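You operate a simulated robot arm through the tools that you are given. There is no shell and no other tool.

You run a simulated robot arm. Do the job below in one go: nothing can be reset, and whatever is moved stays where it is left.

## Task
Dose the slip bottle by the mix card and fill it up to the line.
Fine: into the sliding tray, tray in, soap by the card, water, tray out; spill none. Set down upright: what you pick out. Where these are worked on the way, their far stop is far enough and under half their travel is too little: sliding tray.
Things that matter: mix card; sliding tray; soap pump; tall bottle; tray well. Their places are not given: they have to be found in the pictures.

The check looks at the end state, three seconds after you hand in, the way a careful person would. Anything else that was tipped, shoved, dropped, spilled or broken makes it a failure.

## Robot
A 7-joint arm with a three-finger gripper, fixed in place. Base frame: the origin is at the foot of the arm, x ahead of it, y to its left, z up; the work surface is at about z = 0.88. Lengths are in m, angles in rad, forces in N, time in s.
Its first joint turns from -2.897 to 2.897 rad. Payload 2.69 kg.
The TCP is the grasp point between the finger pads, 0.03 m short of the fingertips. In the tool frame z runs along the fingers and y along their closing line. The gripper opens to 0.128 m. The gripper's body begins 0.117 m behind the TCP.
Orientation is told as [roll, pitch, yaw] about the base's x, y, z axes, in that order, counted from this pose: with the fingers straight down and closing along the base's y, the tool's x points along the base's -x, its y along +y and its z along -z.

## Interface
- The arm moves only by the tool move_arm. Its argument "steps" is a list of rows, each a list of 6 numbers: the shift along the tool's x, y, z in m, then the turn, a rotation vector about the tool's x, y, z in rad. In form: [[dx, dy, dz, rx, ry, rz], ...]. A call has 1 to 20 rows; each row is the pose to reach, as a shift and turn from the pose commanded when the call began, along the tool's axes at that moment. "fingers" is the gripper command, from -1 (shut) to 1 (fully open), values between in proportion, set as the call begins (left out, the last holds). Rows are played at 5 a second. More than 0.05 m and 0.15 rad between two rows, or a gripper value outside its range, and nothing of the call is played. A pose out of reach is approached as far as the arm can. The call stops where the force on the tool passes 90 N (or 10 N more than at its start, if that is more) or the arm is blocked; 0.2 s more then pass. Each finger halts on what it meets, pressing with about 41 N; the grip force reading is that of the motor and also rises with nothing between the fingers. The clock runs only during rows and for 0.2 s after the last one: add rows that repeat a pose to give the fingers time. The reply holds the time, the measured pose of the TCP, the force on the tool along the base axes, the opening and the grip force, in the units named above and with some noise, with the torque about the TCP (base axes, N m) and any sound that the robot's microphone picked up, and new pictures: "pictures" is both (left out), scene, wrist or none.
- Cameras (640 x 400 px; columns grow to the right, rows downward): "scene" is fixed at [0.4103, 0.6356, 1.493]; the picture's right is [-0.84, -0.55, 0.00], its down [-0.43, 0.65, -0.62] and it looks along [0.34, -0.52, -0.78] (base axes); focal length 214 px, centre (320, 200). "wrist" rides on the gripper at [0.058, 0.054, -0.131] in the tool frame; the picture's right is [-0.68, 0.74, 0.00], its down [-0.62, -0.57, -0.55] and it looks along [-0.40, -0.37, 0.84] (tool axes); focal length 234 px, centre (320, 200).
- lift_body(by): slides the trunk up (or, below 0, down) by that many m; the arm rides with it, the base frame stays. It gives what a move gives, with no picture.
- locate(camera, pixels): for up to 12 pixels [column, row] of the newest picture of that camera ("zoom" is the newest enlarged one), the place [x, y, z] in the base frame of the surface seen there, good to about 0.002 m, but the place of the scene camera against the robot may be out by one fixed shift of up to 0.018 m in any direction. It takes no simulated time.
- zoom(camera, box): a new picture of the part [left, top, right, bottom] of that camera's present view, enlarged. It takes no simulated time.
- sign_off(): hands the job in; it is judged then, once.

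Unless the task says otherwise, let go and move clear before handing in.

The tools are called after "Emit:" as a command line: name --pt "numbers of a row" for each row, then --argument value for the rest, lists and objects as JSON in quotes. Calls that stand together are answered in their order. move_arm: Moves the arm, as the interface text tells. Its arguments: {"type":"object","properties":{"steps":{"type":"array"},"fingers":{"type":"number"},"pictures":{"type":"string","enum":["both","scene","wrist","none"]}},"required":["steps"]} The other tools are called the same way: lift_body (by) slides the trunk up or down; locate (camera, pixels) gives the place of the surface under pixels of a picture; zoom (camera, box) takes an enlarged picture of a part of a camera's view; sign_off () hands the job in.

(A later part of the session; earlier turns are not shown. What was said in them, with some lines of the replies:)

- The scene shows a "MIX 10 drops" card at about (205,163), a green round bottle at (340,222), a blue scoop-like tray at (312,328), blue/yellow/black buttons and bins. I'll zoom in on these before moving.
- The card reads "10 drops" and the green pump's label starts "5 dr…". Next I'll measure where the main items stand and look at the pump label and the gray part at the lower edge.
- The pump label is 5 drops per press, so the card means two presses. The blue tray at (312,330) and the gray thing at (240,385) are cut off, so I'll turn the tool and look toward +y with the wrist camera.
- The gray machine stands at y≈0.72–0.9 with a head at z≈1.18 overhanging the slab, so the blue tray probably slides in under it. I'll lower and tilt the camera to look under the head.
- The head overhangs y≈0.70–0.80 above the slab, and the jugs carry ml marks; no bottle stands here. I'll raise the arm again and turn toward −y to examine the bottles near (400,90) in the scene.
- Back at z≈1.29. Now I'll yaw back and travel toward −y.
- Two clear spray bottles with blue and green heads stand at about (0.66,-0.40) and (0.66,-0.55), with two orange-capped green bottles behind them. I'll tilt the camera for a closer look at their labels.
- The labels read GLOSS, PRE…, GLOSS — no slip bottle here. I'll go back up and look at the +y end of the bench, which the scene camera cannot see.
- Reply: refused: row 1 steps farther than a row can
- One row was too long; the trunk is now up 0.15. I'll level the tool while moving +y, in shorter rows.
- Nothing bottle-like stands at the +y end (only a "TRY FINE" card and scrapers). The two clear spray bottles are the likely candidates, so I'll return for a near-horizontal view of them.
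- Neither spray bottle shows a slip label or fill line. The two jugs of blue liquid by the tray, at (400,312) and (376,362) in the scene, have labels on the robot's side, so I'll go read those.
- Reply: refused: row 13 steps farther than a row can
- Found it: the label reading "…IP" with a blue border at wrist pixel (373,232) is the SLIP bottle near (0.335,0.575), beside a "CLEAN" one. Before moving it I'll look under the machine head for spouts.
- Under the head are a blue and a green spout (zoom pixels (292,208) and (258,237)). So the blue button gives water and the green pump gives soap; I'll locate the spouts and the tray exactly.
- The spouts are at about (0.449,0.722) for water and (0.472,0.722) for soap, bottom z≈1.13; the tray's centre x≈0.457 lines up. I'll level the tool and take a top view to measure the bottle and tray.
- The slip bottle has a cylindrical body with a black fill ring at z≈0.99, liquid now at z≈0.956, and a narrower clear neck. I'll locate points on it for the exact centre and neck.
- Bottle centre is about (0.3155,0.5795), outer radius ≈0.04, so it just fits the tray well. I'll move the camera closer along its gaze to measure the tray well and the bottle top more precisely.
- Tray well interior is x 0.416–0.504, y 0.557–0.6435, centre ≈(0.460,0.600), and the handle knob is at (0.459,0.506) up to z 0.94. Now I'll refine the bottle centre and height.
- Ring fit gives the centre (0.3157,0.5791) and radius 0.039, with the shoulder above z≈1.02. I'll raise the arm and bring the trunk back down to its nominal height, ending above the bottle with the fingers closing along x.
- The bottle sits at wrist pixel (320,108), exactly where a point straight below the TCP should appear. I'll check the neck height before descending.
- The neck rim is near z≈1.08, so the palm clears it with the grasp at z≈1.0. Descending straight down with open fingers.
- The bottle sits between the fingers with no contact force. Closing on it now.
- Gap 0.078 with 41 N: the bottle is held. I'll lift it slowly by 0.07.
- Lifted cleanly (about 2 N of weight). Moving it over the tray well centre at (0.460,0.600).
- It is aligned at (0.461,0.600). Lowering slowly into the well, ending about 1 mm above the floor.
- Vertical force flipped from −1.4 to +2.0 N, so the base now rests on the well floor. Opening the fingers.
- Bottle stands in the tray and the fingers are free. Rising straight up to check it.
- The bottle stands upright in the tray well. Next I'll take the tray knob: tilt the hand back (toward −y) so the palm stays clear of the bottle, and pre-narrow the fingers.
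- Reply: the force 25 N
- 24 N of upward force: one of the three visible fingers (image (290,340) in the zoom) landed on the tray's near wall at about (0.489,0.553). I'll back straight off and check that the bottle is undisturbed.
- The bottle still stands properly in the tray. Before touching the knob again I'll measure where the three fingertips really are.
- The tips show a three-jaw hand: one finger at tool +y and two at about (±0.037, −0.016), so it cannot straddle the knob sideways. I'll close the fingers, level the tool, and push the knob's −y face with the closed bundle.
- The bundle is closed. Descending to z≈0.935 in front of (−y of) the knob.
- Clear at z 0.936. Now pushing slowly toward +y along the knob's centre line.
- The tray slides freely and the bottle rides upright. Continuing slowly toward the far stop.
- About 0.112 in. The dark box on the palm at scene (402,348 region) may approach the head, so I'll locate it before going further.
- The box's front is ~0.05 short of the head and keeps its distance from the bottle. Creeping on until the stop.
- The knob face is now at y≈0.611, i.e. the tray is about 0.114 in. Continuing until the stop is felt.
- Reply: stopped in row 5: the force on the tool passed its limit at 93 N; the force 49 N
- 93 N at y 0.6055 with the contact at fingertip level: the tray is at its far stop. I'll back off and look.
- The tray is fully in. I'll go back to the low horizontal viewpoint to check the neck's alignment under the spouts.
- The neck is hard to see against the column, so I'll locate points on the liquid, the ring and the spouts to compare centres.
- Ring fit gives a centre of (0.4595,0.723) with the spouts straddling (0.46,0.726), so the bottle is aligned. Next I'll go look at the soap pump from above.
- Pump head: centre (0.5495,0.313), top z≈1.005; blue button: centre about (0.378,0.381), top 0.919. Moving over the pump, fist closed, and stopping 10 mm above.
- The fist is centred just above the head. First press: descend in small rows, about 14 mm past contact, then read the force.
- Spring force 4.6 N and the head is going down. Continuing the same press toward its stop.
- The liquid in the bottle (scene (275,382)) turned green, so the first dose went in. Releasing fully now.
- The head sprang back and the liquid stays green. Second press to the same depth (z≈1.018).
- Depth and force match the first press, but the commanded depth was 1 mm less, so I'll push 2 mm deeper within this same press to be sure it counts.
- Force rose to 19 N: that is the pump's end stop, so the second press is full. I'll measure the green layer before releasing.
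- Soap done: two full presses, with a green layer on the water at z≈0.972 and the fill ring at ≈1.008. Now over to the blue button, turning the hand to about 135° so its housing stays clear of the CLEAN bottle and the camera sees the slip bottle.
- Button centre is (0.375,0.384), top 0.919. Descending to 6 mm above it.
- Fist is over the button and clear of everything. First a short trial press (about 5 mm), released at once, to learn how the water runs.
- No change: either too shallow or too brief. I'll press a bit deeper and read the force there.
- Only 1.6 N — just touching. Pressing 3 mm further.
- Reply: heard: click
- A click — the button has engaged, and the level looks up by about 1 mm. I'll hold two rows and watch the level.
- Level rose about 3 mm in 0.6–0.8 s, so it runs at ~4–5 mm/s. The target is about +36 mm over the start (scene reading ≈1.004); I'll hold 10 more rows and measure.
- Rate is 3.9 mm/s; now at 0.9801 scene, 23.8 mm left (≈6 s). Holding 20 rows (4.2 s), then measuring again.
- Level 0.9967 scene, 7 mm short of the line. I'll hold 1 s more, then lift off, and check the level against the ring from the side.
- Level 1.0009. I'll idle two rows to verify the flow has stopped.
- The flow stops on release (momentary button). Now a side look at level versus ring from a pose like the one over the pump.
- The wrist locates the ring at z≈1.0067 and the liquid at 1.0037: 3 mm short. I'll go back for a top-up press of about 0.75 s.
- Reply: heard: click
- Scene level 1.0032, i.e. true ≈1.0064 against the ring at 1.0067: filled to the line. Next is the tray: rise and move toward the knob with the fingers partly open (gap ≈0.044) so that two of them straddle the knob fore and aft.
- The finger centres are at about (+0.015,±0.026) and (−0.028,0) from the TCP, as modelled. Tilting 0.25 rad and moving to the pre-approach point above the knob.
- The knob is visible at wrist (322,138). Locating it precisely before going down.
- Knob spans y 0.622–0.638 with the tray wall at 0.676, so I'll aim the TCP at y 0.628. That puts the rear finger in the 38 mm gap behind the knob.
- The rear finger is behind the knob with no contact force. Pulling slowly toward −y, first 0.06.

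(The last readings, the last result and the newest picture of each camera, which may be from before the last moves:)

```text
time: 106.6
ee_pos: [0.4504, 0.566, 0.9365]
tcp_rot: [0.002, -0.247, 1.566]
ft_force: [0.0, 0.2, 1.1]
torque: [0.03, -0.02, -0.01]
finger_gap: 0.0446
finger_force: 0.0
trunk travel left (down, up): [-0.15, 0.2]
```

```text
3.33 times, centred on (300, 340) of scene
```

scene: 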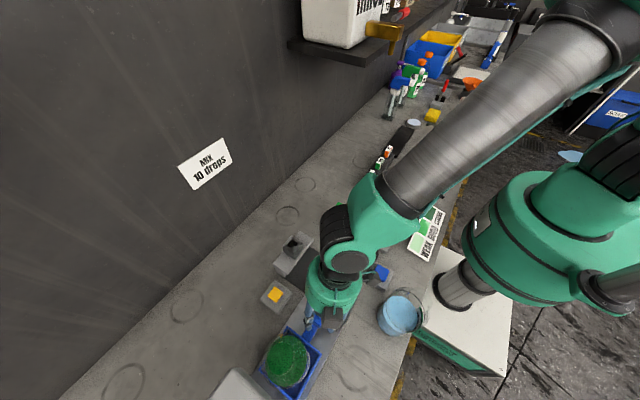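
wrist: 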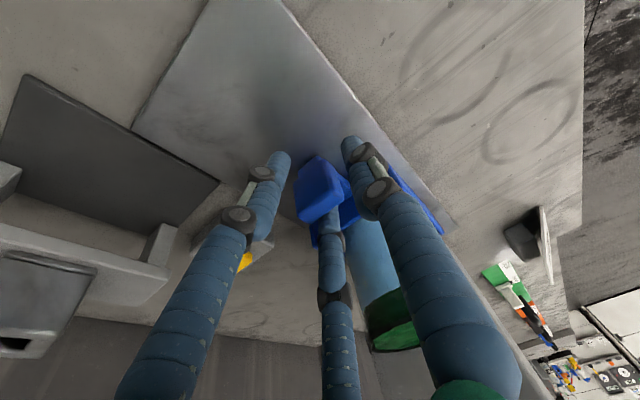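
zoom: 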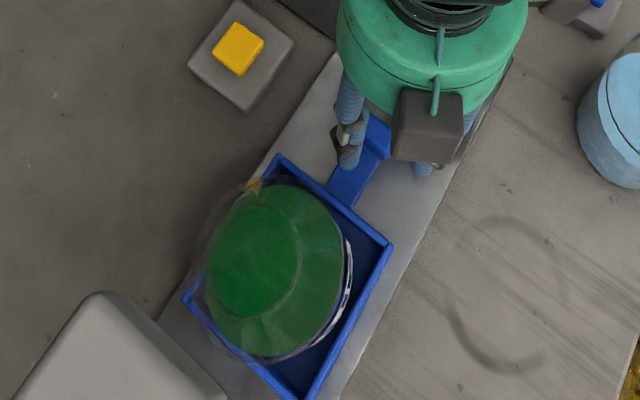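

The tray follows and the bottle stands steady. Pulling on another 0.06.

Emit:
move_arm --pt "0.0039 0 -0.001 0 0 0" --pt "0.0097 0 -0.0025 0 0 0" --pt "0.0155 0 -0.004 0 0 0" --pt "0.0213 0 -0.0054 0 0 0" --pt "0.0271 0 -0.0069 0 0 0" --pt "0.033 0 -0.0084 0 0 0" --pt "0.0388 0 -0.0099 0 0 0" --pt "0.0446 0 -0.0114 0 0 0" --pt "0.0504 0 -0.0128 0 0 0" --pt "0.0552 0 -0.0141 0 0 0" --pt "0.0581 0 -0.0148 0 0 0"

Emit:
locate --camera "wrist" --pixels '[[318, 185], [310, 205], [300, 180], [330, 170], [315, 165], [430, 215]]'

```text
time: 109.0
ee_pos: [0.4519, 0.5056, 0.9353]
tcp_rot: [0.002, -0.246, 1.566]
ft_force: [0.0, 0.6, 0.3]
torque: [-0.02, -0.03, 0.02]
finger_gap: 0.0447
finger_force: 0.6
trunk travel left (down, up): [-0.15, 0.2]
```

scene: 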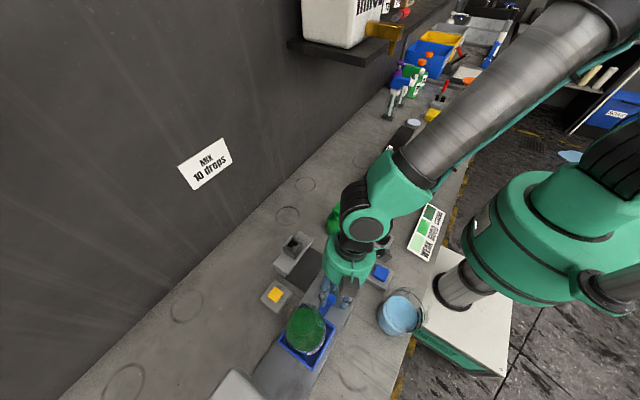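
wrist: 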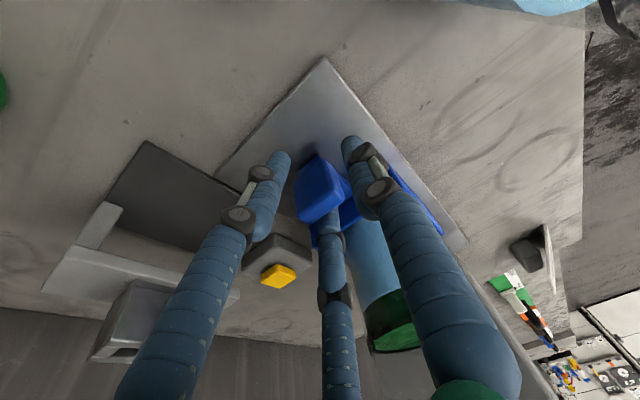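

```text
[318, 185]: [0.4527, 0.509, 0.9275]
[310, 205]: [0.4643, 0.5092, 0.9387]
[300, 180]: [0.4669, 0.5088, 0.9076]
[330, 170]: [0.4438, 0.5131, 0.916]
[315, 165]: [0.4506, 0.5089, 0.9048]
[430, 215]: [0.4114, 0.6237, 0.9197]
```

The knob face is at y≈0.509, 11 mm from where it started. Creeping the rest until the outer stop.

Emit:
move_arm --pt "0.0029 0 -0.0007 0 0 0" --pt "0.0058 0 -0.0015 0 0 0" --pt "0.0087 0 -0.0022 0 0 0" --pt "0.0107 0 -0.0027 0 0 0" --pt "0.0107 0 -0.0027 0 0 0" --pictures "wrist"

Emit:
locate --camera "wrist" --pixels '[[318, 185], [310, 205], [300, 180], [330, 170], [315, 165], [430, 215]]'

```text
time: 110.2
ee_pos: [0.451, 0.4953, 0.9367]
tcp_rot: [0.003, -0.246, 1.568]
ft_force: [0.5, 0.4, 0.6]
torque: [0.0, 0.02, 0.0]
finger_gap: 0.044
finger_force: 0.1
trunk travel left (down, up): [-0.15, 0.2]
```

wrist: 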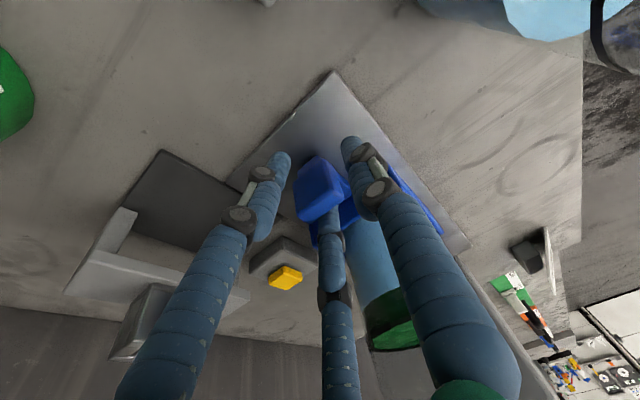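

```text
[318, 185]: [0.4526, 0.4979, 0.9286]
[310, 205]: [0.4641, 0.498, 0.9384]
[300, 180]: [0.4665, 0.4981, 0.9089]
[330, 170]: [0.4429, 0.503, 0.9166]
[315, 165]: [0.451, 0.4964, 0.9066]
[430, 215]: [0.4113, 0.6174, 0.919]
```

Knob face is back at y≈0.498, exactly its starting place, so the tray is fully out. I'll free the rear finger by 6 mm and rise straight up.

Emit:
move_arm --pt "-0.0058 0 0.0015 0 0 0" --pt "-0.0107 0 -0.0178 0 0 0" --pt "-0.0157 0 -0.0372 0 0 0" --pt "-0.0206 0 -0.0566 0 0 0" --pt "-0.0281 0 -0.0857 0 0 0" --pt "-0.036 0 -0.1147 0 0 0" --pt "-0.0 0 -0.145 0 0 0" --pt "0.04 0 -0.17 0 0 0"

Emit:
zoom --camera "scene" --box '[240, 270, 380, 390]'

Emit:
zoom --camera "wrist" --box '[300, 60, 500, 240]'

```text
time: 112.0
ee_pos: [0.4499, 0.415, 1.0915]
tcp_rot: [0.001, -0.248, 1.568]
ft_force: [0.9, 0.3, 0.7]
torque: [-0.04, -0.02, 0.03]
finger_gap: 0.0441
finger_force: 0.0
trunk travel left (down, up): [-0.15, 0.2]
```

scene: 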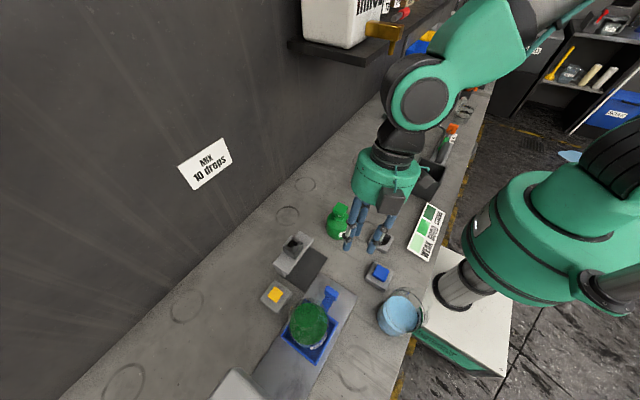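
wrist: 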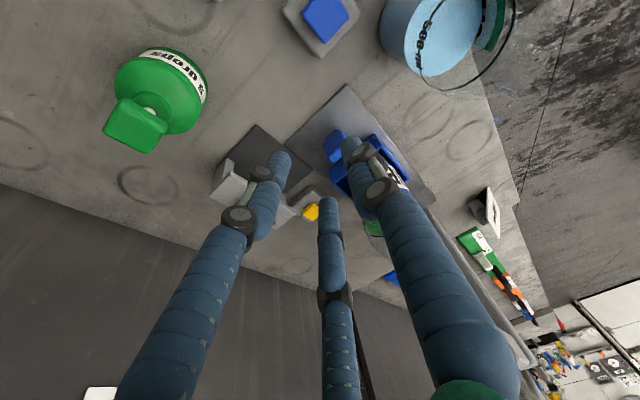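

```text
3.33 times, centred on (310, 330) of scene
```

zoom: 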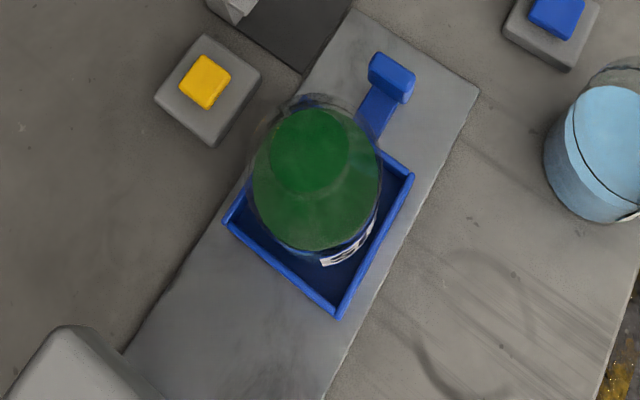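

```text
2.22 times, centred on (400, 150) of wrist
```

zoom: 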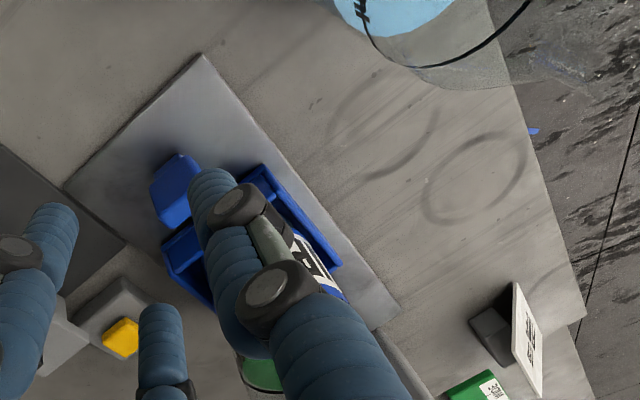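

The bottle stands upright in the pulled-out tray with the hand clear. I'll retreat higher and take a last look at level, ring and surroundings.

Emit:
move_arm --pt "0.0 0 -0.04 0 0.08 0" --pt "0.0 0 -0.08 0 0.16 0" --pt "0.0 0 -0.12 0 0.25 0" --pt "0.0 0.04 -0.14 0 0.25 0" --pt "0.0 0.08 -0.14 0 0.25 0" --pt "0.0 0.08 -0.14 0 0.25 0"

Emit:
zoom --camera "wrist" --box '[240, 60, 440, 240]'

Emit:
zoom --camera "scene" --box '[240, 190, 480, 390]'

```text
time: 113.4
ee_pos: [0.3695, 0.3829, 1.2267]
tcp_rot: [0.002, 0.003, 1.567]
ft_force: [0.4, 0.1, 1.2]
torque: [-0.02, -0.04, 0.02]
finger_gap: 0.0438
finger_force: 0.1
trunk travel left (down, up): [-0.15, 0.2]
```

scene: 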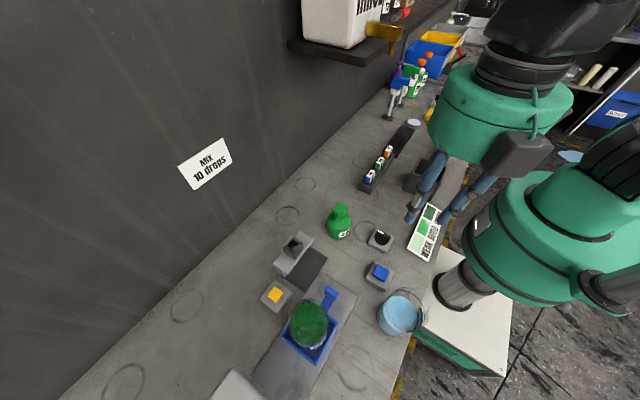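
wrist: 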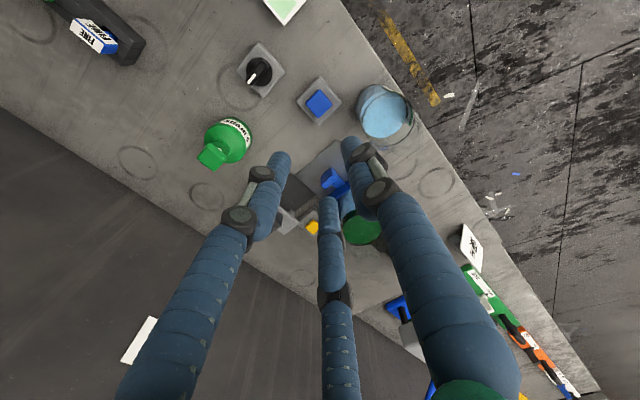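

```text
2.22 times, centred on (340, 150) of wrist
```

zoom: 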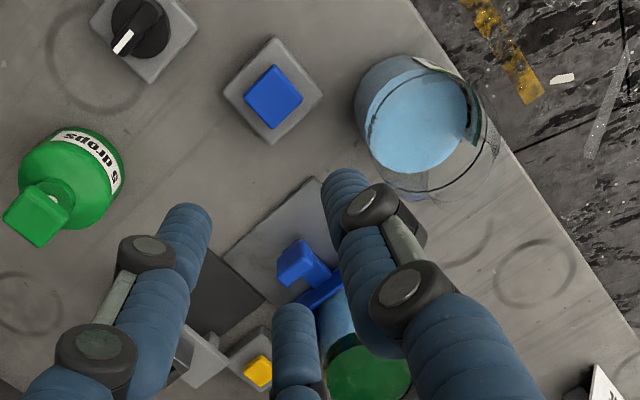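

```text
2.00 times, centred on (360, 290) of scene
```

zoom: 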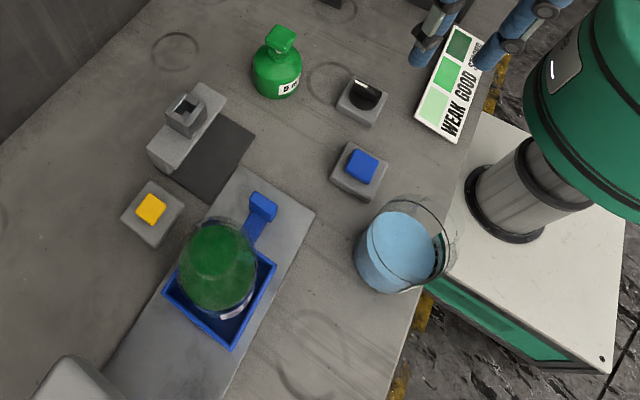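

The last pictures show the SLIP bottle upright in the fully pulled-out tray (scene (308,325)). It holds two pump presses of soap (10 drops), and the level was measured about 0.3 mm under the ring. The CLEAN bottle, pump, buttons and bench look undisturbed and dry, and the hand is clear, so I'm handing in.

Emit:
sign_off

```text
The job is handed in.
```

I dosed the SLIP bottle and filled it to the line, and it is standing upright in the pulled-out tray. The job is handed in; no result came back.

- **Soap:** The card says 10 drops and the pump gives 5 per press, so I pressed it twice, both times to about its end stop. The liquid turned green after the first press. The second press showed no clear colour change, so I'm relying on its depth and force.
- **Water:** I held the blue button until the level was about 0.3 mm below the ring on the bottle.
- **Tray:** It went in to its far stop and came back out to where it started.
- **Bottle position:** I left the bottle in the tray. I took "set down upright" to mean it must end standing, not that it had to come out of the tray.
- **Contact:** While lining up on the tray handle, one finger pressed on the tray wall with about 24 N. The bottle stayed upright, and later pictures show nothing shifted.

I saw no spills, and the CLEAN bottle, pump and buttons look undisturbed.
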